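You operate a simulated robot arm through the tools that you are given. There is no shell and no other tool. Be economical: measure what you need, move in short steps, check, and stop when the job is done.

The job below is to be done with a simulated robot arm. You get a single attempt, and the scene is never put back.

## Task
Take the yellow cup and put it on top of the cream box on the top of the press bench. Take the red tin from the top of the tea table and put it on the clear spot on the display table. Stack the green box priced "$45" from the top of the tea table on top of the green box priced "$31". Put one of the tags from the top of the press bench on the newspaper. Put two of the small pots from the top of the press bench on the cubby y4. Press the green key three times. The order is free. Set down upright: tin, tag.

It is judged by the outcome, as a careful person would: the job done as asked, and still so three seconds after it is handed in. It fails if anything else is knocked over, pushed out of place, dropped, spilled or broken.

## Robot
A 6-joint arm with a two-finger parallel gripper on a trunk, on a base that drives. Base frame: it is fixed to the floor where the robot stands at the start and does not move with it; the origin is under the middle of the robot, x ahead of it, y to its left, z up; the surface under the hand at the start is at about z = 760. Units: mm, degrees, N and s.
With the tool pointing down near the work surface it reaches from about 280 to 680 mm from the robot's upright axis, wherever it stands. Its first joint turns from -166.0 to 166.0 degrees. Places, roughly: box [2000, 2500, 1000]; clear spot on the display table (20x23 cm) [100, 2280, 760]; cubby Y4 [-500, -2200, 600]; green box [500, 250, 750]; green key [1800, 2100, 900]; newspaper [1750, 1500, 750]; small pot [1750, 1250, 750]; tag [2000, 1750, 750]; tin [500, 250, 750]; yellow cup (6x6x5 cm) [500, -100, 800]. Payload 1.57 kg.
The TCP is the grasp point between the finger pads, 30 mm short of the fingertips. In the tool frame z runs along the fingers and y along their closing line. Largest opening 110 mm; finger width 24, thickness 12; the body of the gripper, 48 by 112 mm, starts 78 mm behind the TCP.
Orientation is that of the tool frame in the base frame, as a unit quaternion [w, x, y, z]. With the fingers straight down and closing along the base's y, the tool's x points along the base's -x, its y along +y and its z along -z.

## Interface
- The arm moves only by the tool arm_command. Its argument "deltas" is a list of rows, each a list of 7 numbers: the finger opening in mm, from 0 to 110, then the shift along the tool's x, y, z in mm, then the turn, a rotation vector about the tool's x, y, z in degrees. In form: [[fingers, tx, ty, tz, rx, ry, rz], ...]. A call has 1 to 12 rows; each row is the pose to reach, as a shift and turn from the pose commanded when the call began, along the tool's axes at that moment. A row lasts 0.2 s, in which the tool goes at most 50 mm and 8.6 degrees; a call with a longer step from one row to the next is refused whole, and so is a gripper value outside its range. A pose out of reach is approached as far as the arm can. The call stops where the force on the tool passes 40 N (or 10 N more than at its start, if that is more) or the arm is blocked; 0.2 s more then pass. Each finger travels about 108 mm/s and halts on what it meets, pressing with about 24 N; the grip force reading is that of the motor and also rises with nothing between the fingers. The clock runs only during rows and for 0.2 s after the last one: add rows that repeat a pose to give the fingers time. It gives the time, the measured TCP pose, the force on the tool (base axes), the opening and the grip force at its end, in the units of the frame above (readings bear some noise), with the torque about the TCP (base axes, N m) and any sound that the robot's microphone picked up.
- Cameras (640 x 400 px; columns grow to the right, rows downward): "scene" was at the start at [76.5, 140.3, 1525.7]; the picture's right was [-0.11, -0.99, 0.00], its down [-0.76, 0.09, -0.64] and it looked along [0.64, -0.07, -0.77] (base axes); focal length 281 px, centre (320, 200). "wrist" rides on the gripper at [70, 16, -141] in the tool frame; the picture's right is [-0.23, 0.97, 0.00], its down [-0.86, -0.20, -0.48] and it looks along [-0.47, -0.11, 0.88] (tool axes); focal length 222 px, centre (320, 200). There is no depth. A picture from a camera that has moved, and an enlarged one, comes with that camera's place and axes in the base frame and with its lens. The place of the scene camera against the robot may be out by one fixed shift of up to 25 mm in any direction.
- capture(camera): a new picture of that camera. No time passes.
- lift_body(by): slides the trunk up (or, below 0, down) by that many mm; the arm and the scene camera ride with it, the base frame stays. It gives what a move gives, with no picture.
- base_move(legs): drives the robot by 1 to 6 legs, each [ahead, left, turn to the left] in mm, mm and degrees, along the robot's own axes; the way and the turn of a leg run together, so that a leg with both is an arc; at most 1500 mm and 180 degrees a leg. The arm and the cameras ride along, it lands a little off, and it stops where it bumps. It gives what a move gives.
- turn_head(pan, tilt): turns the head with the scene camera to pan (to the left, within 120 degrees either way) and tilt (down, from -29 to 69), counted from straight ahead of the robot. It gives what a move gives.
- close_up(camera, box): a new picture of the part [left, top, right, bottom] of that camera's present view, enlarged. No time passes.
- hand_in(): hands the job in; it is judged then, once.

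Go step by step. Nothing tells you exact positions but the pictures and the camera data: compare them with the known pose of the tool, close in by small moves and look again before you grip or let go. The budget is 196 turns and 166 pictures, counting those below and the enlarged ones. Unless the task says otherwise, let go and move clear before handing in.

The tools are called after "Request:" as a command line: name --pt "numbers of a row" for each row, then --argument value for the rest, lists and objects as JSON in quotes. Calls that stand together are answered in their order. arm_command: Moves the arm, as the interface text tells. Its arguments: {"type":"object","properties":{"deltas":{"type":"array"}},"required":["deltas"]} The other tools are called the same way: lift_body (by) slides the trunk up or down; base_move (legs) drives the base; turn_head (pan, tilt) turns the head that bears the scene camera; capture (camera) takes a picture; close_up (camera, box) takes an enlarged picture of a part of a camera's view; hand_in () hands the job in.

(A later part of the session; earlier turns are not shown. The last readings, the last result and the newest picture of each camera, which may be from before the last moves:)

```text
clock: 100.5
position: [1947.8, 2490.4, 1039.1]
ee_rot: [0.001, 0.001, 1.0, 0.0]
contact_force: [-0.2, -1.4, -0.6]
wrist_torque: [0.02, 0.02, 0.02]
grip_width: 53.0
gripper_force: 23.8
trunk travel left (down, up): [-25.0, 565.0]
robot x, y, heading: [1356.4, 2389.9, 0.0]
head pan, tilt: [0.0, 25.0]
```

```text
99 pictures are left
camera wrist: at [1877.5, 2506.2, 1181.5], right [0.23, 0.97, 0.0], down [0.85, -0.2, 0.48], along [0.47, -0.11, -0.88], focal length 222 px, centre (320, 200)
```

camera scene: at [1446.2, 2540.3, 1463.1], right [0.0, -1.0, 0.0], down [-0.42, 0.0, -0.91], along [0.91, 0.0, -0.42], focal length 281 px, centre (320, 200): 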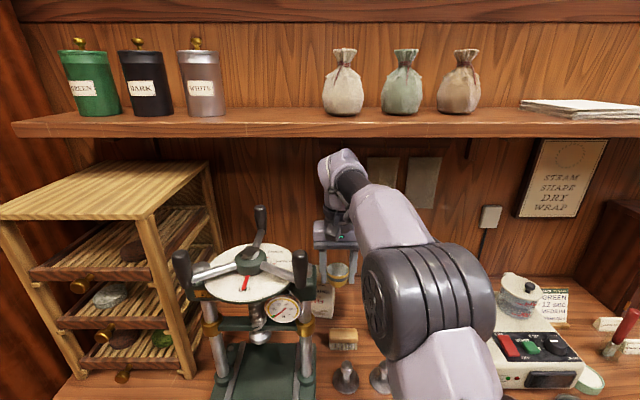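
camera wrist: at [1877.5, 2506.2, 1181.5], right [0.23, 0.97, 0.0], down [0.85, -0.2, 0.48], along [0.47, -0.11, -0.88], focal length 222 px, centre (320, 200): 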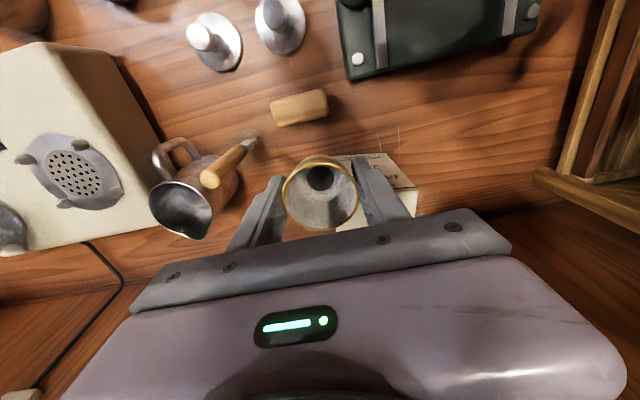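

Wrist-top clearance below the shelf is about 20–30 mm, so I'll drop 11 mm first, then slide in over the carton.

Request:
arm_command --pt "0 0 5 11 0 0 0" --pt "0 -30 15 11 0 0 0" --pt "0 -55 25 11 0 0 0" --pt "0 -80 35 11 0 0 0" --pt "0 -80 35 11 0 0 0"

Request:
capture --camera "scene"

Request:
capture --camera "wrist"

```text
clock: 101.7
position: [1992.1, 2513.3, 1027.6]
ee_rot: [0.001, 0.001, 1.0, 0.002]
contact_force: [-1.0, 0.5, -0.5]
wrist_torque: [0.0, 0.0, 0.01]
grip_width: 52.7
gripper_force: 23.7
out of reach, approached as far as the arm can: row 3, 4, 5
trunk travel left (down, up): [-25.0, 565.0]
robot x, y, heading: [1354.2, 2389.9, -0.1]
head pan, tilt: [0.0, 25.0]
```

```text
98 pictures are left
camera scene: at [1446.0, 2540.1, 1463.1], right [0.0, -1.0, 0.0], down [-0.42, 0.0, -0.91], along [0.91, 0.0, -0.42], focal length 281 px, centre (320, 200)
```

scene: 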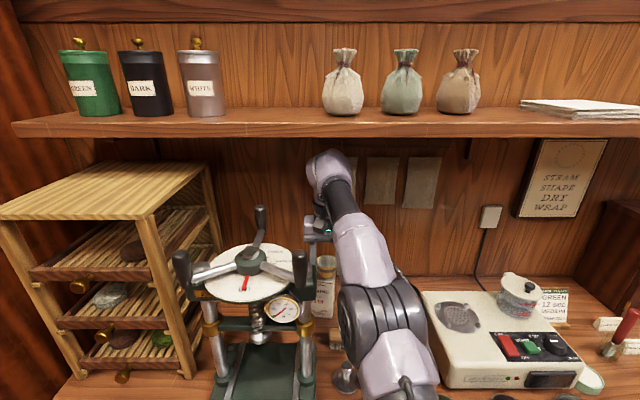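

```text
97 pictures are left
camera wrist: at [1921.9, 2529.5, 1170.0], right [0.23, 0.97, 0.0], down [0.85, -0.2, 0.48], along [0.47, -0.11, -0.88], focal length 222 px, centre (320, 200)
```

wrist: 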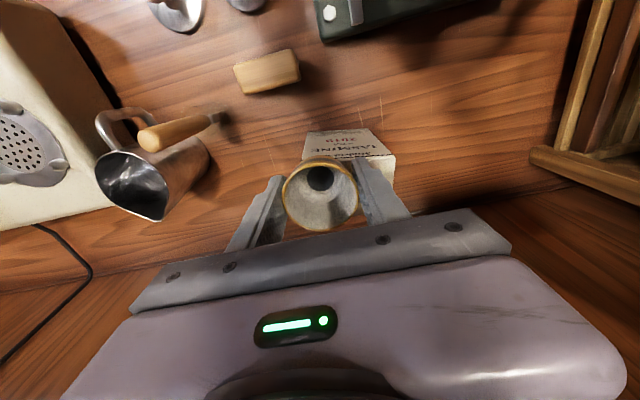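

The arm runs out of reach 35 mm short because the shoulder is now too low. I'll retract clear of the shelf, raise the trunk while lowering the hand, and extend again.

Request:
arm_command --pt "0 45 -10 0 0 0 0" --pt "0 90 -25 -5 0 0 0" --pt "0 135 -40 -5 0 0 0" --pt "0 180 -60 -5 0 0 0" --pt "0 225 -80 -5 0 0 0" --pt "0 270 -105 -5 0 0 0"

Request:
lift_body --by 200

Request:
arm_command --pt "0 0 0 45 0 0 0" --pt "0 0 0 90 0 0 0" --pt "0 0 0 135 0 0 0" --pt "0 0 0 180 0 0 0" --pt "0 0 0 205 0 0 0" --pt "0 0 0 205 0 0 0"

Request:
arm_command --pt "0 -45 10 0 0 0 0" --pt "0 -90 25 0 0 0 0" --pt "0 -135 40 0 0 0 0" --pt "0 -180 60 0 0 0 0" --pt "0 -220 80 0 0 0 0" --pt "0 -220 80 0 0 0 0"

Request:
capture --camera "scene"

```text
refused: row 6 steps farther than a row can; nothing moved
```

```text
clock: 103.1
position: [1979.6, 2510.4, 1061.1]
ee_rot: [-0.089, 0.002, 0.996, -0.017]
contact_force: [-0.6, 0.8, -0.3]
wrist_torque: [-0.02, -0.01, 0.01]
grip_width: 52.8
gripper_force: 24.2
trunk travel left (down, up): [-163.0, 427.0]
robot x, y, heading: [1351.5, 2390.6, -0.0]
head pan, tilt: [0.0, 25.0]
stopped: the arm was blocked; the commanded pose is now the measured one
```

```text
clock: 104.1
position: [1953.5, 2506.7, 907.5]
ee_rot: [-0.077, 0.002, 0.997, -0.014]
contact_force: [-5.9, 0.9, 20.6]
wrist_torque: [0.56, -1.2, 0.15]
grip_width: 52.6
gripper_force: 24.4
trunk travel left (down, up): [-163.0, 427.0]
robot x, y, heading: [1354.7, 2388.6, 0.0]
head pan, tilt: [0.0, 25.0]
stopped in row 4: the force on the tool passed its limit at 64 N (the readings are from after the stop); the commanded pose is now the measured one
```

```text
clock: 104.4
position: [1977.0, 2509.1, 906.9]
ee_rot: [-0.075, 0.0, 0.997, -0.014]
contact_force: [0.1, 2.1, 21.3]
wrist_torque: [0.43, -0.77, 0.04]
grip_width: 52.8
gripper_force: 23.9
out of reach, approached as far as the arm can: row 1
trunk travel left (down, up): [-163.0, 427.0]
robot x, y, heading: [1351.5, 2387.6, -0.2]
head pan, tilt: [0.0, 25.0]
stopped in row 1: the force on the tool passed its limit at 56 N (the readings are from after the stop); the commanded pose is now the measured one
```

```text
96 pictures are left
camera scene: at [1442.7, 2539.5, 1601.1], right [0.0, -1.0, 0.0], down [-0.42, 0.0, -0.91], along [0.91, 0.0, -0.42], focal length 281 px, centre (320, 200)
```

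scene: 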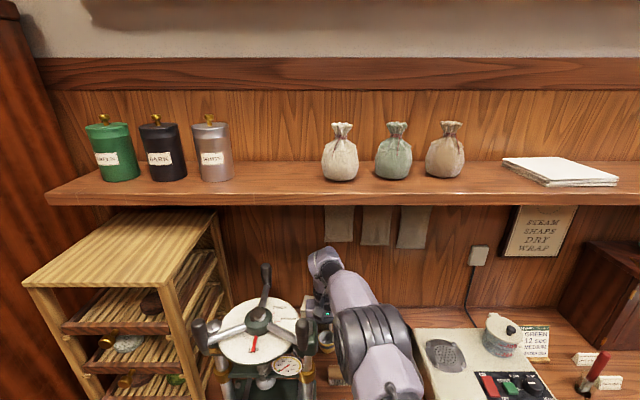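

A refused row let the following moves run from the wrong place; from now on I'll go one step at a time. Checking the state with the wrist camera.

Request:
capture --camera "wrist"

Request:
close_up --camera "scene" --box '[200, 220, 440, 400]'

```text
95 pictures are left
camera wrist: at [1929.2, 2530.4, 1057.2], right [0.22, 0.97, -0.06], down [0.92, -0.19, 0.35], along [0.33, -0.13, -0.93], focal length 222 px, centre (320, 200)
```

wrist: 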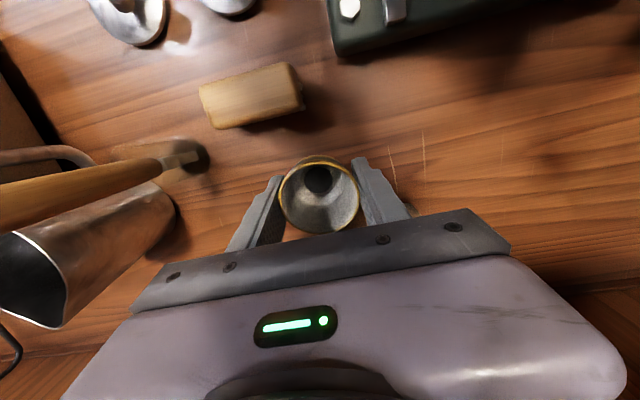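

```text
2.22 times, centred on (320, 310) of scene
camera zoom: at [1442.7, 2539.5, 1601.1], right [0.0, -1.0, 0.0], down [-0.42, 0.0, -0.91], along [0.91, 0.0, -0.42], focal length 625 px, centre (320, -44)
```

zoom: 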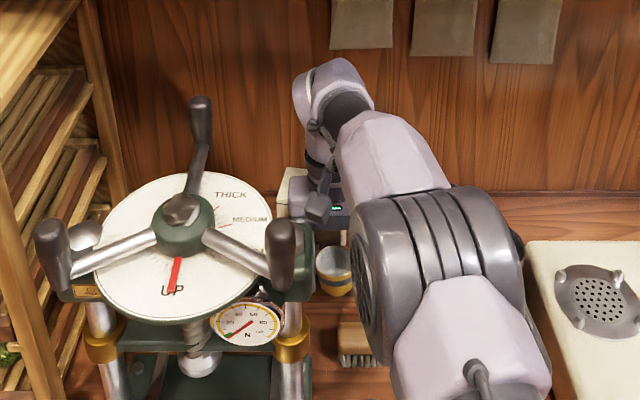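

The cup is still held and touching the bench in front of the carton, which still stands. I'll lift slightly and back straight out.

Request:
arm_command --pt "0 5 0 -6 0 0 0" --pt "0 30 0 -12 0 0 0" --pt "0 60 -5 -40 0 0 0" --pt "0 90 -15 -75 0 0 0" --pt "0 120 -25 -110 0 0 0"

Request:
capture --camera "wrist"

```text
clock: 105.6
position: [1875.3, 2490.1, 1031.9]
ee_rot: [-0.079, 0.0, 0.997, -0.014]
contact_force: [-0.2, 0.3, 0.2]
wrist_torque: [-0.01, -0.02, -0.01]
grip_width: 52.7
gripper_force: 24.1
trunk travel left (down, up): [-163.0, 427.0]
robot x, y, heading: [1352.3, 2390.8, -0.3]
head pan, tilt: [0.0, 25.0]
```

```text
93 pictures are left
camera wrist: at [1828.0, 2509.4, 1183.2], right [0.22, 0.97, -0.06], down [0.92, -0.19, 0.35], along [0.32, -0.14, -0.94], focal length 222 px, centre (320, 200)
```

wrist: 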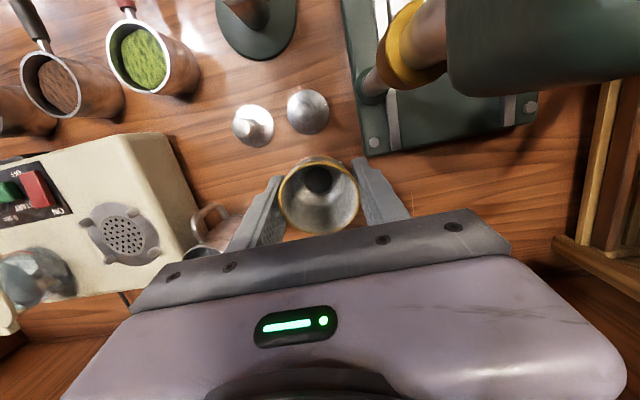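

Request:
arm_command --pt "0 35 -20 0 -0.8 -4.5 0" --pt "0 75 -50 0 -1.6 -9.1 0" --pt "0 75 -50 0 -1.6 -9.1 0"

Request:
close_up --camera "scene" --box '[200, 200, 440, 350]'

```text
clock: 106.4
position: [1801.2, 2437.7, 1045.3]
ee_rot: [0.001, 0.001, 1.0, -0.001]
contact_force: [0.1, 0.0, 0.1]
wrist_torque: [0.0, 0.02, 0.02]
grip_width: 52.7
gripper_force: 23.8
trunk travel left (down, up): [-163.0, 427.0]
robot x, y, heading: [1355.1, 2390.1, -0.1]
head pan, tilt: [0.0, 25.0]
```

```text
2.67 times, centred on (320, 275) of scene
camera zoom: at [1446.2, 2540.2, 1600.7], right [0.0, -1.0, 0.0], down [-0.42, 0.0, -0.91], along [0.91, 0.0, -0.42], focal length 750 px, centre (320, 0)
```

zoom: 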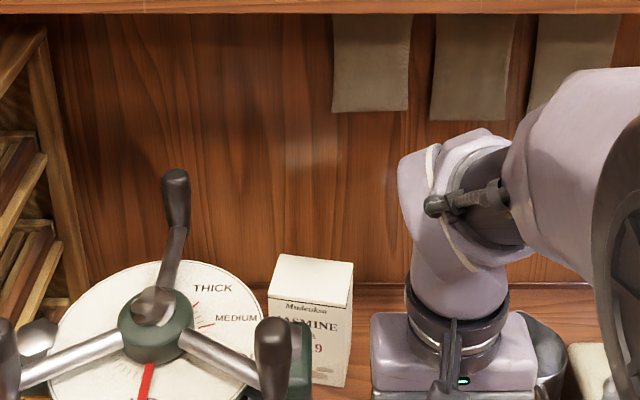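

The carton still stands but seems to have been pushed back by about 25 mm and turned slightly. I'll set the cup down on a free bench spot, pull the carton back to its place, then put the cup on it. First backing off to put the cup down.

Request:
base_move --legs '[[-100, 0, 0]]'

Request:
arm_command --pt "0 20 20 10 0 0 0" --pt "0 40 35 20 0 0 0" --pt "0 60 42 30 0 0 0" --pt "0 60 42 30 0 0 0"

Request:
capture --camera "wrist"

```text
clock: 107.6
position: [1702.5, 2438.5, 1044.6]
ee_rot: [0.003, 0.001, 1.0, 0.001]
contact_force: [0.3, 0.4, -0.4]
wrist_torque: [-0.01, -0.03, -0.03]
grip_width: 52.3
gripper_force: 24.2
trunk travel left (down, up): [-163.0, 427.0]
robot x, y, heading: [1252.4, 2391.3, 0.0]
head pan, tilt: [0.0, 25.0]
```

```text
clock: 108.6
position: [1643.3, 2482.4, 1014.7]
ee_rot: [0.002, 0.0, 1.0, 0.0]
contact_force: [-0.3, -0.5, -0.9]
wrist_torque: [0.01, 0.0, -0.03]
grip_width: 52.8
gripper_force: 23.7
trunk travel left (down, up): [-163.0, 427.0]
robot x, y, heading: [1254.8, 2391.5, 0.2]
head pan, tilt: [0.0, 25.0]
```

```text
91 pictures are left
camera wrist: at [1573.2, 2499.5, 1156.8], right [0.23, 0.97, 0.0], down [0.85, -0.2, 0.48], along [0.47, -0.11, -0.88], focal length 222 px, centre (320, 200)
```

wrist: 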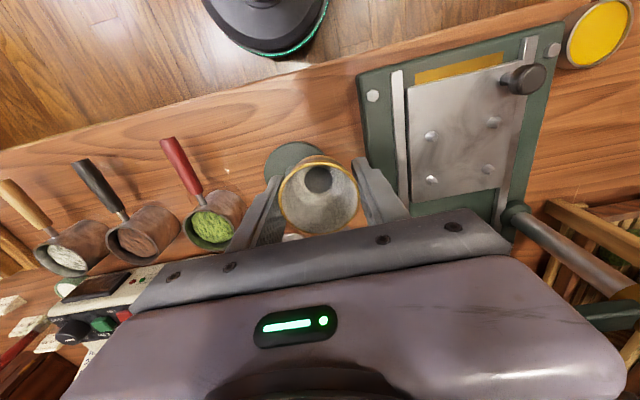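

Request:
arm_command --pt "0 15 0 20 0 0 0" --pt "0 36 0 50 0 0 0" --pt "0 36 0 80 0 0 0" --pt "0 36 0 98 0 0 0" --pt "0 36 0 98 0 0 0"

Request:
capture --camera "wrist"

```text
clock: 109.8
position: [1606.6, 2480.8, 916.0]
ee_rot: [0.002, 0.001, 1.0, -0.001]
contact_force: [-0.9, 0.1, -0.3]
wrist_torque: [0.02, 0.02, -0.01]
grip_width: 52.8
gripper_force: 23.7
trunk travel left (down, up): [-163.0, 427.0]
robot x, y, heading: [1256.7, 2392.8, -0.0]
head pan, tilt: [0.0, 25.0]
```

```text
90 pictures are left
camera wrist: at [1535.6, 2497.5, 1059.2], right [0.23, 0.97, 0.0], down [0.85, -0.2, 0.48], along [0.47, -0.11, -0.88], focal length 222 px, centre (320, 200)
```

wrist: 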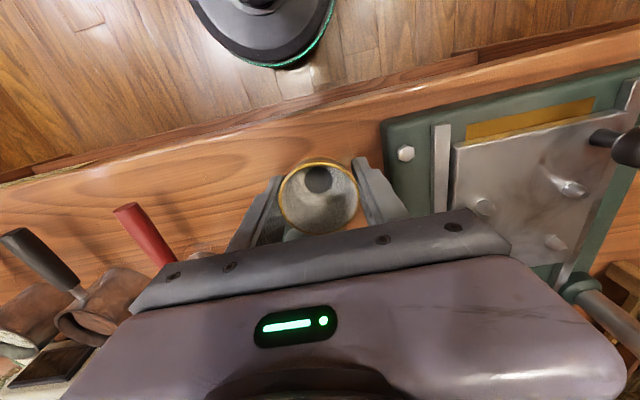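

Request:
arm_command --pt "0 0 0 3 0 0 0" --pt "0 0 0 6 0 0 0" --pt "0 0 0 8 0 0 0" --pt "0 0 0 8 0 0 0"

```text
clock: 110.8
position: [1606.1, 2481.6, 908.5]
ee_rot: [0.001, 0.001, 1.0, -0.001]
contact_force: [-0.3, -0.3, 0.1]
wrist_torque: [-0.01, 0.02, -0.03]
grip_width: 52.7
gripper_force: 24.2
trunk travel left (down, up): [-163.0, 427.0]
robot x, y, heading: [1252.2, 2391.0, 0.3]
head pan, tilt: [0.0, 25.0]
```

Request:
arm_command --pt "0 0 0 2 0 0 0" --pt "0 0 0 4 0 0 0" --pt "0 0 0 6 0 0 0" --pt "0 0 0 6 0 0 0"

```text
clock: 111.8
position: [1606.2, 2480.4, 902.6]
ee_rot: [0.002, -0.001, 1.0, 0.0]
contact_force: [-0.1, -0.1, -0.5]
wrist_torque: [-0.03, 0.03, -0.01]
grip_width: 52.6
gripper_force: 23.8
trunk travel left (down, up): [-163.0, 427.0]
robot x, y, heading: [1254.5, 2390.3, -0.3]
head pan, tilt: [0.0, 25.0]
```

Request:
arm_command --pt "0 0 0 3 0 0 0" --pt "0 0 0 6 0 0 0" --pt "0 0 0 9 0 0 0" --pt "0 0 0 12 0 0 0"

Request:
capture --camera "wrist"

```text
clock: 112.8
position: [1607.4, 2481.2, 890.3]
ee_rot: [0.002, 0.0, 1.0, 0.0]
contact_force: [-0.3, -0.5, 0.4]
wrist_torque: [-0.02, 0.03, -0.01]
grip_width: 52.8
gripper_force: 24.1
trunk travel left (down, up): [-163.0, 427.0]
robot x, y, heading: [1255.0, 2390.6, -0.1]
head pan, tilt: [0.0, 25.0]
```

```text
89 pictures are left
camera wrist: at [1537.3, 2497.5, 1032.8], right [0.23, 0.97, 0.0], down [0.85, -0.2, 0.48], along [0.47, -0.11, -0.88], focal length 222 px, centre (320, 200)
```

wrist: 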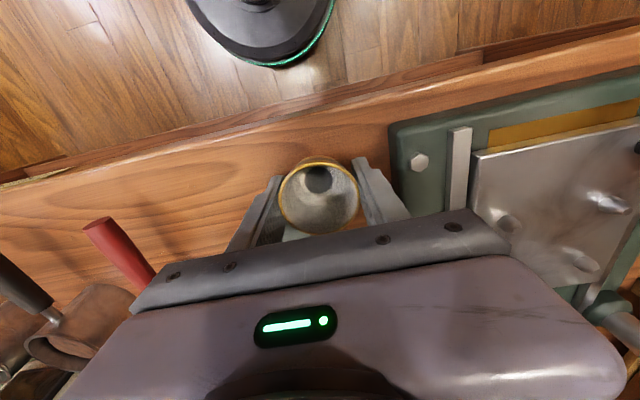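

Request:
arm_command --pt "0 0 0 4 0 0 0" --pt "0 0 0 8 0 0 0" --pt "0 0 0 12 0 0 0" --pt "0 0 0 16 0 0 0" --pt "0 0 0 20 0 0 0"

```text
clock: 113.7
position: [1608.1, 2480.7, 880.9]
ee_rot: [0.004, 0.001, 1.0, 0.0]
contact_force: [-6.7, -2.2, 31.7]
wrist_torque: [-0.72, 0.6, 0.14]
grip_width: 52.9
gripper_force: 24.4
trunk travel left (down, up): [-163.0, 427.0]
robot x, y, heading: [1257.5, 2389.3, -0.0]
head pan, tilt: [0.0, 25.0]
stopped in row 4: the force on the tool passed its limit at 51 N (the readings are from after the stop); the commanded pose is now the measured one
```

Contact: the cup is on the bench (bench top z≈840). Easing off 1.5 mm and releasing.

Request:
arm_command --pt "0 0 0 -1.5 0 0 0" --pt "60 0 0 -1.5 0 0 0" --pt "85 0 0 -1.5 0 0 0" --pt "85 0 0 -1.5 0 0 0" --pt "85 0 0 -40 0 0 0" --pt "85 0 0 -85 0 0 0" --pt "85 0 0 -130 0 0 0"

Request:
capture --camera "wrist"

```text
clock: 115.3
position: [1603.2, 2482.4, 1009.8]
ee_rot: [0.004, 0.001, 1.0, 0.001]
contact_force: [0.3, -0.9, 0.3]
wrist_torque: [-0.01, 0.0, 0.04]
grip_width: 84.9
gripper_force: 0.0
trunk travel left (down, up): [-163.0, 427.0]
robot x, y, heading: [1252.3, 2391.4, 0.0]
head pan, tilt: [0.0, 25.0]
```

```text
88 pictures are left
camera wrist: at [1532.6, 2498.1, 1151.8], right [0.23, 0.97, 0.0], down [0.85, -0.2, 0.48], along [0.47, -0.11, -0.87], focal length 222 px, centre (320, 200)
```

wrist: 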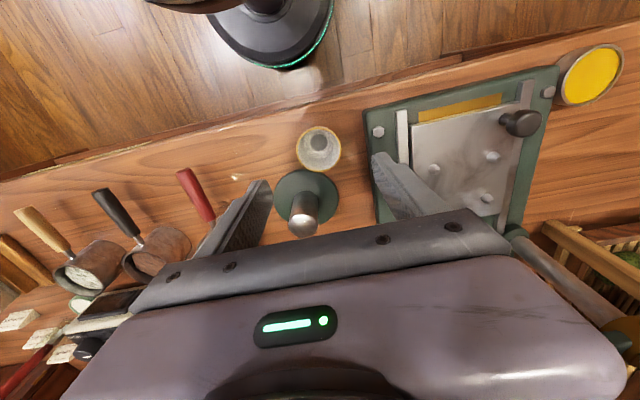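

The cup stands safely. Now moving in to look at the carton with the empty hand.

Request:
base_move --legs '[[98, 0, 0]]'

Request:
arm_command --pt "105 -40 -20 0 0 0 0" --pt "105 -80 -35 0 0 0 0" --pt "105 -120 -35 0 0 0 0" --pt "105 -160 -35 0 0 0 0" --pt "105 -200 -25 0 0 0 0" --pt "105 -235 -5 0 0 0 0" --pt "105 -235 -5 0 0 0 0"

Request:
capture --camera "wrist"

```text
clock: 116.4
position: [1701.0, 2482.6, 1008.3]
ee_rot: [0.002, 0.0, 1.0, 0.001]
contact_force: [0.6, -0.7, -0.4]
wrist_torque: [0.01, -0.01, 0.02]
grip_width: 84.9
gripper_force: 0.1
trunk travel left (down, up): [-163.0, 427.0]
robot x, y, heading: [1350.2, 2391.4, -0.0]
head pan, tilt: [0.0, 25.0]
```

```text
clock: 118.0
position: [1936.4, 2477.1, 1010.2]
ee_rot: [0.004, 0.001, 1.0, 0.0]
contact_force: [0.3, 0.0, -0.4]
wrist_torque: [-0.01, -0.01, 0.0]
grip_width: 105.7
gripper_force: 0.1
trunk travel left (down, up): [-163.0, 427.0]
robot x, y, heading: [1350.5, 2390.9, -0.0]
head pan, tilt: [0.0, 25.0]
```

```text
87 pictures are left
camera wrist: at [1865.0, 2493.4, 1151.6], right [0.23, 0.97, 0.0], down [0.85, -0.2, 0.48], along [0.47, -0.11, -0.87], focal length 222 px, centre (320, 200)
```

wrist: 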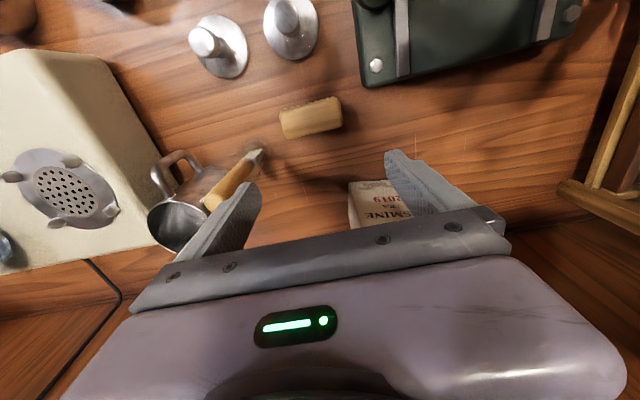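

The carton moved about 26 mm back. The press crowds the left side, so I'll turn the gripper 90° (camera to the right) to pinch the carton front-to-back and draw it back.

Request:
arm_command --pt "105 5 -5 0 0 0 -8" --pt "105 10 -10 0 0 0 -16" --pt "105 10 -15 0 0 0 -24" --pt "105 10 -20 0 0 0 -32" --pt "105 10 -20 0 0 0 -40" --pt "105 10 -20 0 0 0 -48" --pt "105 10 -20 0 0 0 -56" --pt "105 10 -20 0 0 0 -64" --pt "105 10 -20 0 0 0 -72" --pt "105 10 -20 0 0 0 -80" --pt "105 10 -20 0 0 0 -88" --pt "105 10 -20 0 0 0 -88"

Request:
capture --camera "wrist"

```text
clock: 120.6
position: [1924.6, 2457.3, 1010.5]
ee_rot: [0.003, -0.695, 0.719, -0.003]
contact_force: [0.4, -0.7, -0.4]
wrist_torque: [0.03, -0.01, -0.01]
grip_width: 105.0
gripper_force: 0.1
trunk travel left (down, up): [-163.0, 427.0]
robot x, y, heading: [1353.2, 2387.0, -0.1]
head pan, tilt: [0.0, 25.0]
```

```text
86 pictures are left
camera wrist: at [1905.6, 2387.7, 1153.0], right [-0.97, 0.26, -0.01], down [0.22, 0.85, 0.48], along [0.13, 0.46, -0.88], focal length 222 px, centre (320, 200)
```

wrist: 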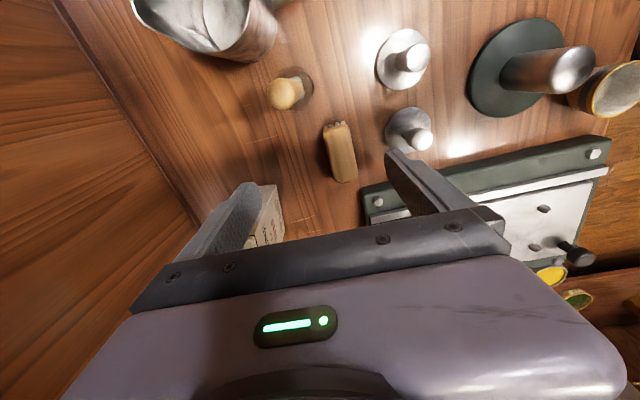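

Request:
arm_command --pt "108 -10 -40 0 0 0 -2" --pt "108 -20 -80 0 0 0 -2" --pt "108 -45 -110 0 0 0 -2" --pt "108 -62 -127 0 0 0 -2" --pt "108 -62 -127 0 0 0 -2"

Request:
capture --camera "wrist"

```text
clock: 121.8
position: [2029.5, 2513.3, 1011.2]
ee_rot: [0.003, -0.707, 0.707, -0.003]
contact_force: [-0.1, 0.8, 0.3]
wrist_torque: [0.01, 0.01, -0.01]
grip_width: 107.9
gripper_force: 0.1
out of reach, approached as far as the arm can: row 3, 4, 5
trunk travel left (down, up): [-163.0, 427.0]
robot x, y, heading: [1349.0, 2391.9, -0.1]
head pan, tilt: [0.0, 25.0]
```

```text
85 pictures are left
camera wrist: at [2012.6, 2444.7, 1151.7], right [-0.97, 0.23, -0.01], down [0.2, 0.86, 0.48], along [0.12, 0.47, -0.88], focal length 222 px, centre (320, 200)
```

wrist: 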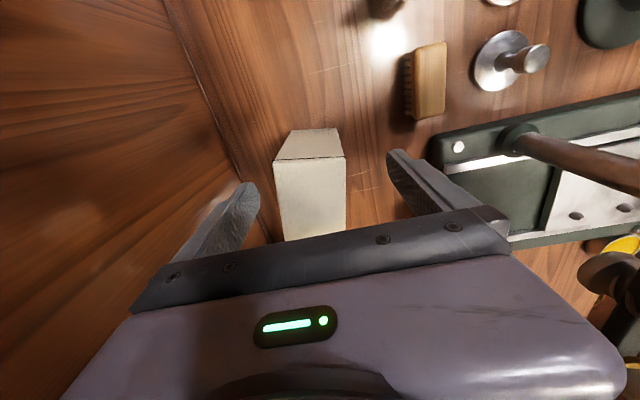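

The carton sits neatly between the fingers, pinch direction front-to-back. I'll align the yaw to it and descend.

Request:
arm_command --pt "108 0 0 10 0 0 4" --pt "108 -3 2 25 0 0 8.5" --pt "108 -5 2 45 0 0 8.5" --pt "108 -5 2 58 0 0 8.5" --pt "108 -5 2 58 0 0 8.5"

Request:
capture --camera "wrist"

```text
clock: 123.0
position: [2026.8, 2518.4, 950.4]
ee_rot: [0.003, -0.653, 0.758, -0.002]
contact_force: [0.0, 0.3, 0.3]
wrist_torque: [0.01, 0.0, -0.01]
grip_width: 108.1
gripper_force: 0.1
trunk travel left (down, up): [-163.0, 427.0]
robot x, y, heading: [1352.2, 2391.3, -0.2]
head pan, tilt: [0.0, 25.0]
```

```text
84 pictures are left
camera wrist: at [2000.2, 2451.9, 1093.5], right [-0.93, 0.37, -0.01], down [0.32, 0.82, 0.48], along [0.18, 0.44, -0.88], focal length 222 px, centre (320, 200)
```

wrist: 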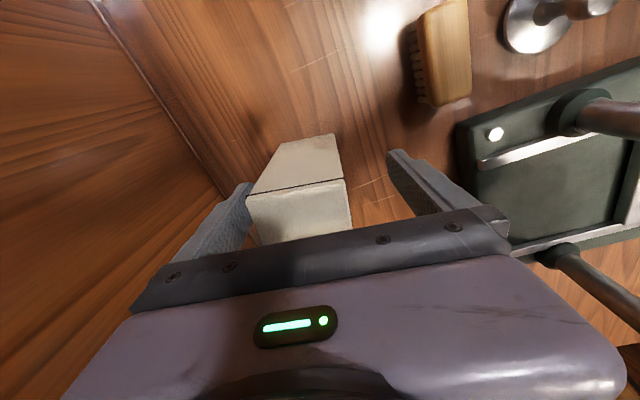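

Request:
arm_command --pt "80 0 0 0 0 0 2" --pt "0 0 0 0 0 0 2" --pt "0 0 0 0 0 0 2" --pt "0 0 0 0 0 0 2"

Request:
capture --camera "wrist"

```text
clock: 124.0
position: [2027.2, 2518.3, 951.5]
ee_rot: [0.003, -0.64, 0.768, -0.002]
contact_force: [0.2, 0.0, 0.0]
wrist_torque: [0.04, 0.07, 0.03]
grip_width: 60.8
gripper_force: 23.7
trunk travel left (down, up): [-163.0, 427.0]
robot x, y, heading: [1349.3, 2391.4, -0.2]
head pan, tilt: [0.0, 25.0]
```

```text
83 pictures are left
camera wrist: at [1998.0, 2452.7, 1093.6], right [-0.92, 0.4, -0.01], down [0.35, 0.8, 0.48], along [0.2, 0.44, -0.88], focal length 222 px, centre (320, 200)
```

wrist: 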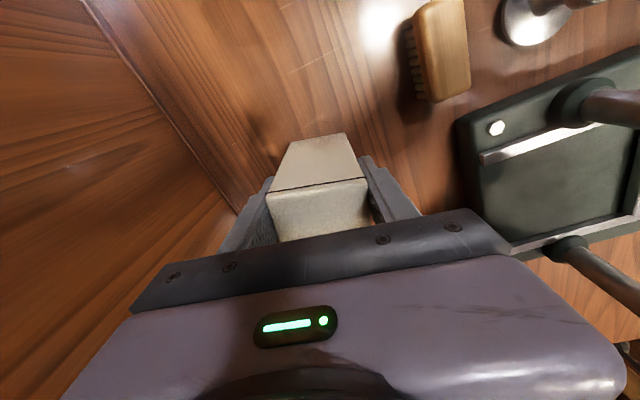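

Gripped; the carton was centred forward by ~9 mm. I'll draw it back another 7 mm and release.

Request:
arm_command --pt "0 0 4 0 0 0 0" --pt "0 0 7 0 0 0 0" --pt "0 0 7 0 0 0 0" --pt "70 0 7 0 0 0 0" --pt "90 0 7 0 0 0 0" --pt "90 0 7 -30 0 0 0" --pt "90 0 7 -65 0 0 0"

Request:
capture --camera "wrist"

```text
clock: 125.6
position: [2020.0, 2518.9, 1016.4]
ee_rot: [0.004, -0.639, 0.769, -0.003]
contact_force: [-0.1, 0.3, 0.6]
wrist_torque: [-0.01, 0.0, -0.02]
grip_width: 90.1
gripper_force: 0.0
trunk travel left (down, up): [-163.0, 427.0]
robot x, y, heading: [1355.9, 2390.6, -0.1]
head pan, tilt: [0.0, 25.0]
```

```text
82 pictures are left
camera wrist: at [1989.9, 2454.3, 1158.4], right [-0.92, 0.4, -0.01], down [0.35, 0.8, 0.48], along [0.2, 0.44, -0.88], focal length 222 px, centre (320, 200)
```

wrist: 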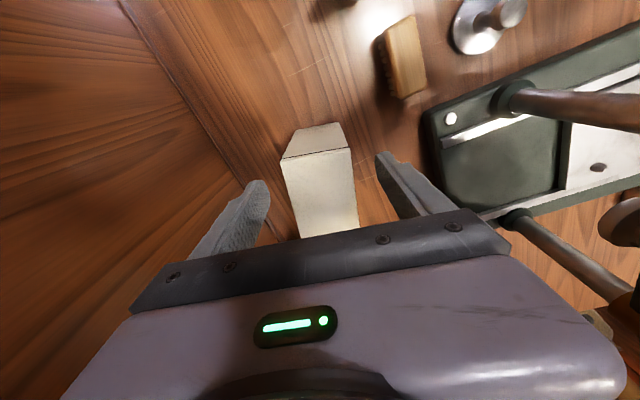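

The carton is back in place. Now retracting to fetch the cup.

Request:
arm_command --pt "90 24 30 0 0 0 0" --pt "90 45 72 0 0 0 0" --pt "90 62 114 0 0 0 0" --pt "90 79 156 0 0 0 0" --pt "90 95 200 0 0 0 0" --pt "90 106 244 0 0 0 0" --pt "90 114 284 0 0 0 0"

Request:
base_move --legs '[[-100, 0, 0]]'

Request:
capture --camera "wrist"

```text
clock: 127.2
position: [1719.0, 2460.7, 1013.1]
ee_rot: [0.004, -0.64, 0.768, -0.003]
contact_force: [0.0, 0.5, -0.9]
wrist_torque: [0.0, -0.01, 0.01]
grip_width: 89.9
gripper_force: 0.1
trunk travel left (down, up): [-163.0, 427.0]
robot x, y, heading: [1357.1, 2391.6, -0.0]
head pan, tilt: [0.0, 25.0]
```

```text
clock: 128.4
position: [1618.8, 2460.6, 1013.4]
ee_rot: [0.004, -0.64, 0.768, -0.003]
contact_force: [-0.5, 0.8, 0.3]
wrist_torque: [0.02, -0.06, -0.01]
grip_width: 90.0
gripper_force: 0.1
trunk travel left (down, up): [-163.0, 427.0]
robot x, y, heading: [1251.0, 2390.1, 0.2]
head pan, tilt: [0.0, 25.0]
```

```text
81 pictures are left
camera wrist: at [1589.0, 2394.8, 1156.0], right [-0.92, 0.4, -0.01], down [0.35, 0.81, 0.48], along [0.2, 0.44, -0.88], focal length 222 px, centre (320, 200)
```

wrist: 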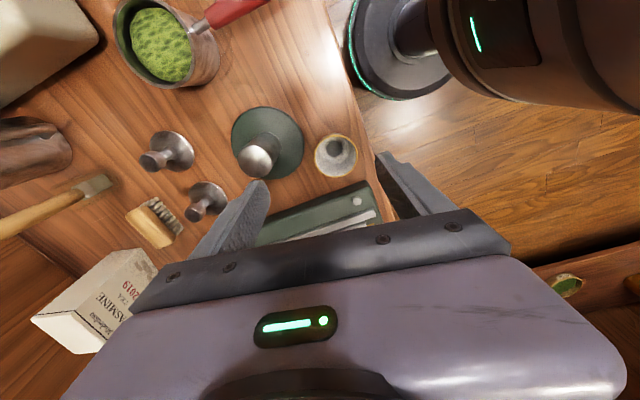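

The disc is too near for this yaw, so I'll turn back to yaw 0 above the cup.

Request:
arm_command --pt "90 -3 3 0 0 0 8" --pt "90 -6 6 0 0 0 16" --pt "90 -10 10 0 0 0 24" --pt "90 -15 14 0 0 0 32" --pt "90 -15 14 0 0 0 40" --pt "90 -15 14 0 0 0 48" --pt "90 -15 14 0 0 0 56" --pt "90 -15 14 0 0 0 64" --pt "90 -15 14 10 0 0 72" --pt "90 -15 14 30 0 0 79.6" --pt "90 -15 14 50 0 0 79.6" --pt "90 -15 14 50 0 0 79.6"

Request:
capture --camera "wrist"

```text
clock: 131.0
position: [1610.0, 2477.3, 964.0]
ee_rot: [0.003, 0.0, 1.0, -0.001]
contact_force: [-0.6, -0.1, -0.9]
wrist_torque: [0.01, 0.02, -0.01]
grip_width: 90.0
gripper_force: 0.0
trunk travel left (down, up): [-163.0, 427.0]
robot x, y, heading: [1252.4, 2389.6, 0.1]
head pan, tilt: [0.0, 25.0]
```

```text
80 pictures are left
camera wrist: at [1539.1, 2493.5, 1104.8], right [0.23, 0.97, 0.0], down [0.85, -0.2, 0.48], along [0.47, -0.11, -0.87], focal length 222 px, centre (320, 200)
```

wrist: 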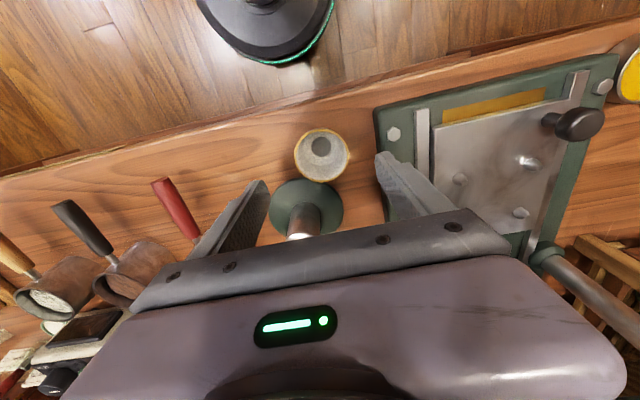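

Request:
arm_command --pt "90 3 2 35 0 0 0" --pt "90 4 2 65 0 0 0" --pt "90 4 2 82 0 0 0" --pt "90 4 2 82 0 0 0"

Request:
arm_command --pt "0 0 0 0 0 0 0" --pt "0 0 0 0 0 0 0" --pt "0 0 0 0 0 0 0"

```text
clock: 132.0
position: [1606.6, 2478.0, 881.8]
ee_rot: [0.003, 0.0, 1.0, 0.0]
contact_force: [0.1, -0.2, -0.9]
wrist_torque: [-0.01, -0.01, 0.01]
grip_width: 90.1
gripper_force: 0.0
trunk travel left (down, up): [-163.0, 427.0]
robot x, y, heading: [1252.1, 2394.0, 0.1]
head pan, tilt: [0.0, 25.0]
```

```text
clock: 132.8
position: [1607.2, 2477.8, 880.6]
ee_rot: [0.004, 0.0, 1.0, -0.001]
contact_force: [-0.3, -0.6, -0.2]
wrist_torque: [-0.01, -0.01, -0.02]
grip_width: 52.6
gripper_force: 24.1
trunk travel left (down, up): [-163.0, 427.0]
robot x, y, heading: [1251.6, 2391.2, 0.1]
head pan, tilt: [0.0, 25.0]
```

Request:
arm_command --pt "0 0 0 -20 0 0 0" --pt "0 0 0 -60 0 0 0" --pt "0 0 0 -105 0 0 0" --pt "0 0 0 -152 0 0 0"

Request:
base_move --legs '[[98, 0, 0]]'

Request:
capture --camera "wrist"

```text
clock: 133.8
position: [1604.7, 2480.0, 1033.1]
ee_rot: [0.003, 0.001, 1.0, 0.0]
contact_force: [-0.1, 0.3, 0.0]
wrist_torque: [-0.04, -0.01, 0.05]
grip_width: 52.4
gripper_force: 24.1
trunk travel left (down, up): [-163.0, 427.0]
robot x, y, heading: [1247.8, 2386.3, 0.0]
head pan, tilt: [0.0, 25.0]
```

```text
clock: 134.9
position: [1704.0, 2480.7, 1031.1]
ee_rot: [0.004, 0.001, 1.0, -0.001]
contact_force: [-0.6, 0.0, -0.3]
wrist_torque: [0.0, 0.04, -0.01]
grip_width: 52.6
gripper_force: 24.0
trunk travel left (down, up): [-163.0, 427.0]
robot x, y, heading: [1347.0, 2390.8, 0.1]
head pan, tilt: [0.0, 25.0]
```

```text
79 pictures are left
camera wrist: at [1633.3, 2496.5, 1173.8], right [0.23, 0.97, 0.0], down [0.85, -0.2, 0.48], along [0.47, -0.11, -0.88], focal length 222 px, centre (320, 200)
```

wrist: 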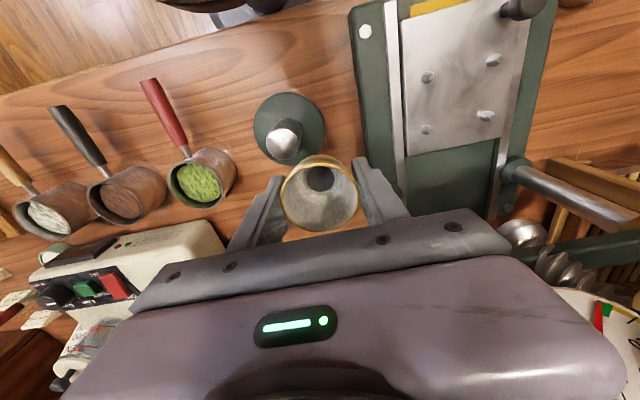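

Request:
arm_command --pt "0 -40 -20 0 0 0 0" --pt "0 -85 -30 0 0 0 0" --pt "0 -130 -30 0 0 0 0" --pt "0 -175 -25 0 0 0 0" --pt "0 -220 -10 0 0 0 0" --pt "0 -260 5 0 0 0 0" --pt "0 -260 5 0 0 0 0"

Request:
capture --camera "wrist"

Request:
capture --camera "scene"

```text
clock: 136.5
position: [1965.7, 2484.6, 1033.4]
ee_rot: [0.003, 0.0, 1.0, 0.0]
contact_force: [0.4, -1.2, -0.2]
wrist_torque: [0.04, -0.02, -0.02]
grip_width: 52.8
gripper_force: 23.9
trunk travel left (down, up): [-163.0, 427.0]
robot x, y, heading: [1348.3, 2390.3, 0.1]
head pan, tilt: [0.0, 25.0]
```

```text
78 pictures are left
camera wrist: at [1894.9, 2499.7, 1176.0], right [0.23, 0.97, 0.0], down [0.85, -0.2, 0.48], along [0.47, -0.11, -0.88], focal length 222 px, centre (320, 200)
```

wrist: 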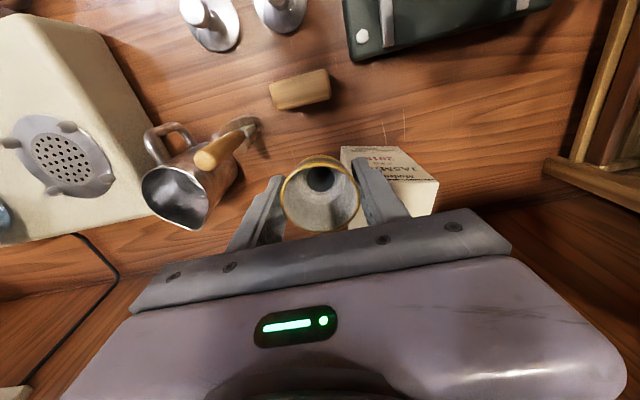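

```text
77 pictures are left
camera scene: at [1440.1, 2540.2, 1600.9], right [0.0, -1.0, 0.0], down [-0.42, 0.0, -0.91], along [0.91, 0.0, -0.42], focal length 281 px, centre (320, 200)
```

scene: 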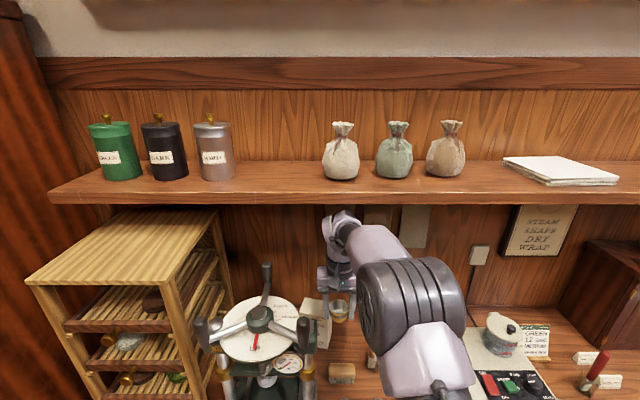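

Request:
arm_command --pt "0 -20 10 0 0 0 0" --pt "0 -40 25 0 0 0 0" --pt "0 -56 36 0 0 0 0" --pt "0 -56 36 0 0 0 0"

Request:
capture --camera "wrist"

```text
clock: 137.5
position: [2019.4, 2522.7, 1035.9]
ee_rot: [0.004, 0.002, 1.0, 0.001]
contact_force: [-0.3, -0.6, -1.4]
wrist_torque: [0.02, -0.02, -0.02]
grip_width: 52.6
gripper_force: 24.0
trunk travel left (down, up): [-163.0, 427.0]
robot x, y, heading: [1348.0, 2388.7, -0.1]
head pan, tilt: [0.0, 25.0]
```

```text
76 pictures are left
camera wrist: at [1949.5, 2538.1, 1177.5], right [0.23, 0.97, 0.0], down [0.85, -0.2, 0.48], along [0.47, -0.11, -0.88], focal length 222 px, centre (320, 200)
```

wrist: 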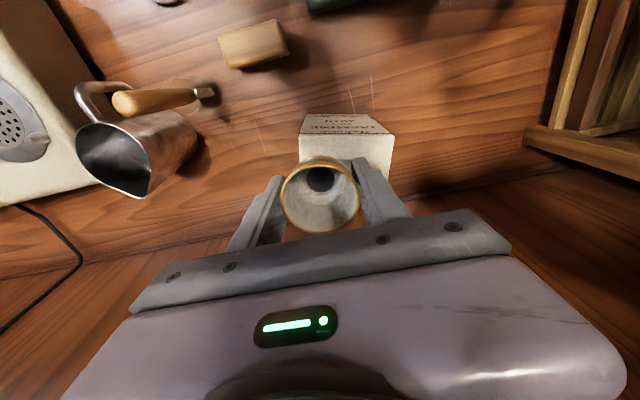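

The cup is about 20 mm too near the carton's right edge; nudging the base 15 mm left and 5 ahead.

Request:
base_move --legs '[[4, 16, 0]]'

Request:
capture --camera "wrist"

```text
clock: 138.3
position: [2024.5, 2538.5, 1034.8]
ee_rot: [0.004, 0.0, 1.0, 0.0]
contact_force: [0.5, 0.0, -1.0]
wrist_torque: [-0.03, 0.05, 0.04]
grip_width: 52.7
gripper_force: 24.1
trunk travel left (down, up): [-163.0, 427.0]
robot x, y, heading: [1354.4, 2407.8, -0.1]
head pan, tilt: [0.0, 25.0]
```

```text
75 pictures are left
camera wrist: at [1953.9, 2555.2, 1177.3], right [0.23, 0.97, 0.0], down [0.85, -0.2, 0.48], along [0.47, -0.11, -0.87], focal length 222 px, centre (320, 200)
```

wrist: 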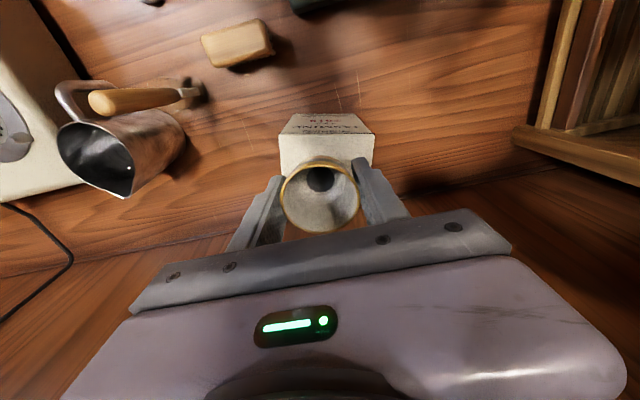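

Centred over the carton. Lowering carefully.

Request:
arm_command --pt "0 0 0 5 0 0 0" --pt "0 0 0 10 0 0 0" --pt "0 0 0 14 0 0 0" --pt "0 0 0 14 0 0 0"

```text
clock: 139.3
position: [2025.0, 2537.5, 1022.0]
ee_rot: [0.003, 0.0, 1.0, 0.0]
contact_force: [-0.7, 0.1, -0.1]
wrist_torque: [0.01, 0.01, -0.01]
grip_width: 52.6
gripper_force: 24.0
trunk travel left (down, up): [-163.0, 427.0]
robot x, y, heading: [1348.9, 2406.9, 0.2]
head pan, tilt: [0.0, 25.0]
```

Request:
arm_command --pt "0 0 0 2 0 0 0" --pt "0 0 0 4 0 0 0" --pt "0 0 0 6 0 0 0" --pt "0 0 0 6 0 0 0"

```text
clock: 140.3
position: [2024.6, 2538.4, 1015.0]
ee_rot: [0.004, 0.001, 1.0, 0.0]
contact_force: [0.6, -0.5, 0.4]
wrist_torque: [0.04, -0.01, 0.0]
grip_width: 52.7
gripper_force: 24.3
trunk travel left (down, up): [-163.0, 427.0]
robot x, y, heading: [1353.8, 2401.2, 0.3]
head pan, tilt: [0.0, 25.0]
```

Request:
arm_command --pt "0 0 0 2 0 0 0" --pt "0 0 0 4 0 0 0" --pt "0 0 0 6 0 0 0" --pt "0 0 0 8 0 0 0"

Request:
close_up --camera "scene" --box '[260, 230, 420, 330]'

```text
clock: 141.3
position: [2024.9, 2537.7, 1010.5]
ee_rot: [0.006, 0.0, 1.0, 0.0]
contact_force: [3.7, 1.5, 19.7]
wrist_torque: [-0.06, -0.05, 0.06]
grip_width: 52.7
gripper_force: 24.0
trunk travel left (down, up): [-163.0, 427.0]
robot x, y, heading: [1356.0, 2403.8, 0.2]
head pan, tilt: [0.0, 25.0]
```

```text
4.00 times, centred on (340, 280) of scene
camera zoom: at [1442.6, 2556.3, 1601.2], right [0.0, -1.0, 0.0], down [-0.42, 0.0, -0.91], along [0.91, 0.0, -0.42], focal length 1125 px, centre (240, -120)
```

zoom: 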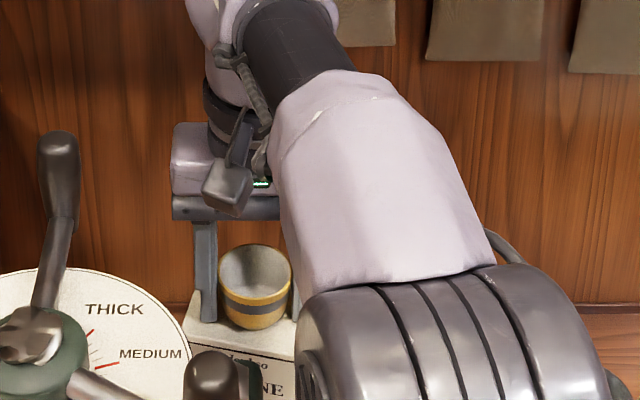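

The cup rests on the carton (20 N contact). I'll release, turn the open fingers 90° around the cup, then slide out to the right.

Request:
arm_command --pt "0 0 0 -3 0 0 0" --pt "58 0 0 -3 0 0 0" --pt "90 0 0 -3 0 0 0" --pt "90 0 0 -8 0 0 0"

Request:
capture --camera "wrist"

```text
clock: 142.3
position: [2023.5, 2536.2, 1015.2]
ee_rot: [0.004, 0.0, 1.0, 0.0]
contact_force: [0.0, -0.5, 0.3]
wrist_torque: [0.01, 0.02, 0.01]
grip_width: 90.2
gripper_force: 0.1
trunk travel left (down, up): [-163.0, 427.0]
robot x, y, heading: [1351.8, 2403.6, 0.2]
head pan, tilt: [0.0, 25.0]
```

```text
73 pictures are left
camera wrist: at [1953.3, 2553.8, 1157.1], right [0.23, 0.97, 0.0], down [0.85, -0.2, 0.48], along [0.47, -0.11, -0.87], focal length 222 px, centre (320, 200)
```

wrist: 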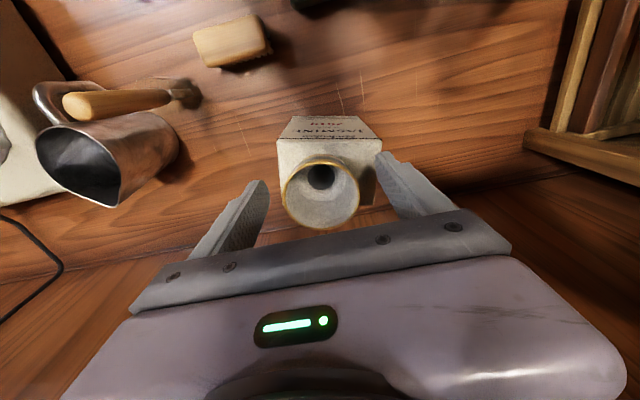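

Cup standing free on the carton. Rotating the fingers around it.

Request:
arm_command --pt "95 0 0 0 0 0 -8" --pt "95 0 0 0 0 0 -16" --pt "95 0 0 0 0 0 -24" --pt "95 0 0 0 0 0 -32" --pt "95 0 0 0 0 0 -40" --pt "95 0 0 0 0 0 -48" --pt "95 0 0 0 0 0 -56" --pt "95 0 0 0 0 0 -64" --pt "95 0 0 0 0 0 -72" --pt "95 0 0 0 0 0 -80" --pt "95 0 0 0 0 0 -88" --pt "95 0 0 0 0 0 -88"

Request:
capture --camera "wrist"

```text
clock: 144.9
position: [2024.3, 2535.8, 1017.0]
ee_rot: [0.002, -0.694, 0.72, -0.003]
contact_force: [0.3, -0.8, -0.2]
wrist_torque: [0.01, -0.01, 0.01]
grip_width: 94.9
gripper_force: 0.0
trunk travel left (down, up): [-163.0, 427.0]
robot x, y, heading: [1350.5, 2406.0, 0.0]
head pan, tilt: [0.0, 25.0]
```

```text
72 pictures are left
camera wrist: at [2005.1, 2468.9, 1158.2], right [-0.97, 0.26, -0.01], down [0.23, 0.85, 0.48], along [0.13, 0.46, -0.88], focal length 222 px, centre (320, 200)
```

wrist: 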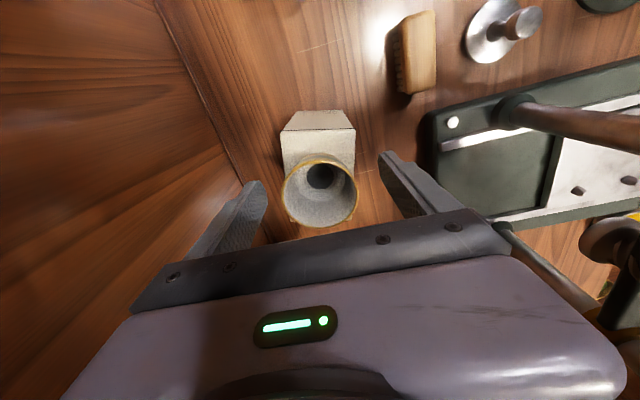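

Request:
arm_command --pt "95 30 0 0 0 0 0" --pt "95 65 0 0 0 0 0" --pt "95 95 0 0 0 0 0" --pt "95 105 45 0 0 0 0" --pt "95 110 90 0 0 0 0" --pt "95 110 135 0 0 0 0" --pt "95 110 180 0 0 0 0" --pt "95 110 225 0 0 0 0" --pt "95 110 270 0 0 0 0"

Request:
capture --camera "scene"

```text
clock: 146.9
position: [1749.2, 2436.7, 1014.7]
ee_rot: [0.002, -0.694, 0.72, -0.003]
contact_force: [0.2, 0.7, -0.3]
wrist_torque: [0.03, 0.02, 0.0]
grip_width: 95.0
gripper_force: 0.2
trunk travel left (down, up): [-163.0, 427.0]
robot x, y, heading: [1352.9, 2407.2, 0.1]
head pan, tilt: [0.0, 25.0]
```

```text
71 pictures are left
camera scene: at [1443.4, 2556.4, 1600.9], right [0.0, -1.0, 0.0], down [-0.42, 0.0, -0.91], along [0.91, 0.0, -0.42], focal length 281 px, centre (320, 200)
```

scene: 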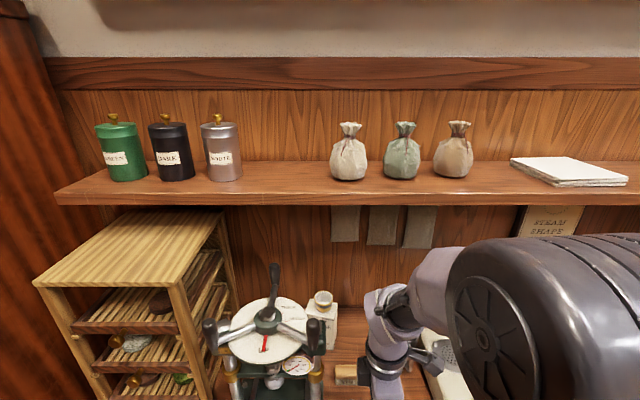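

The yellow cup is done. Next the green key: driving right to the steamer.

Request:
base_move --legs '[[-30, -330, 0]]'

Request:
arm_command --pt "40 0 0 -10 0 0 8" --pt "40 0 0 -20 0 0 16" --pt "40 0 0 -30 0 0 24" --pt "40 0 0 -30 0 0 32" --pt "0 0 0 -30 0 0 40" --pt "0 0 0 -30 0 0 48" --pt "0 0 0 -30 0 0 56" --pt "0 0 0 -30 0 0 64" --pt "0 0 0 -30 0 0 72" --pt "0 0 0 -30 0 0 80" --pt "0 0 0 -30 0 0 88" --pt "0 0 0 -30 0 0 88"

Request:
capture --camera "wrist"

```text
clock: 149.1
position: [1722.4, 2108.4, 1014.0]
ee_rot: [0.002, -0.697, 0.717, -0.002]
contact_force: [0.0, 0.2, 0.5]
wrist_torque: [0.04, 0.0, -0.02]
grip_width: 95.1
gripper_force: 0.0
trunk travel left (down, up): [-163.0, 427.0]
robot x, y, heading: [1328.2, 2075.3, 0.3]
head pan, tilt: [0.0, 25.0]
```

```text
clock: 151.7
position: [1723.4, 2109.1, 1044.2]
ee_rot: [0.004, -0.003, 1.0, 0.0]
contact_force: [1.0, -0.2, 0.3]
wrist_torque: [0.03, 0.02, 0.04]
grip_width: 0.0
gripper_force: 21.3
trunk travel left (down, up): [-163.0, 427.0]
robot x, y, heading: [1323.6, 2075.4, 0.7]
head pan, tilt: [0.0, 25.0]
```

```text
70 pictures are left
camera wrist: at [1651.6, 2124.9, 1186.0], right [0.22, 0.97, 0.0], down [0.85, -0.2, 0.48], along [0.47, -0.11, -0.87], focal length 222 px, centre (320, 200)
```

wrist: 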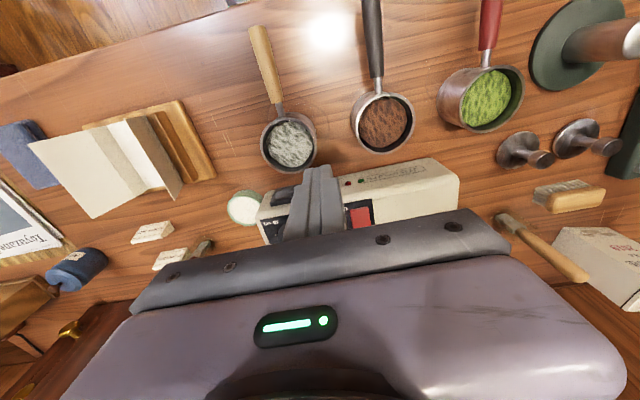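

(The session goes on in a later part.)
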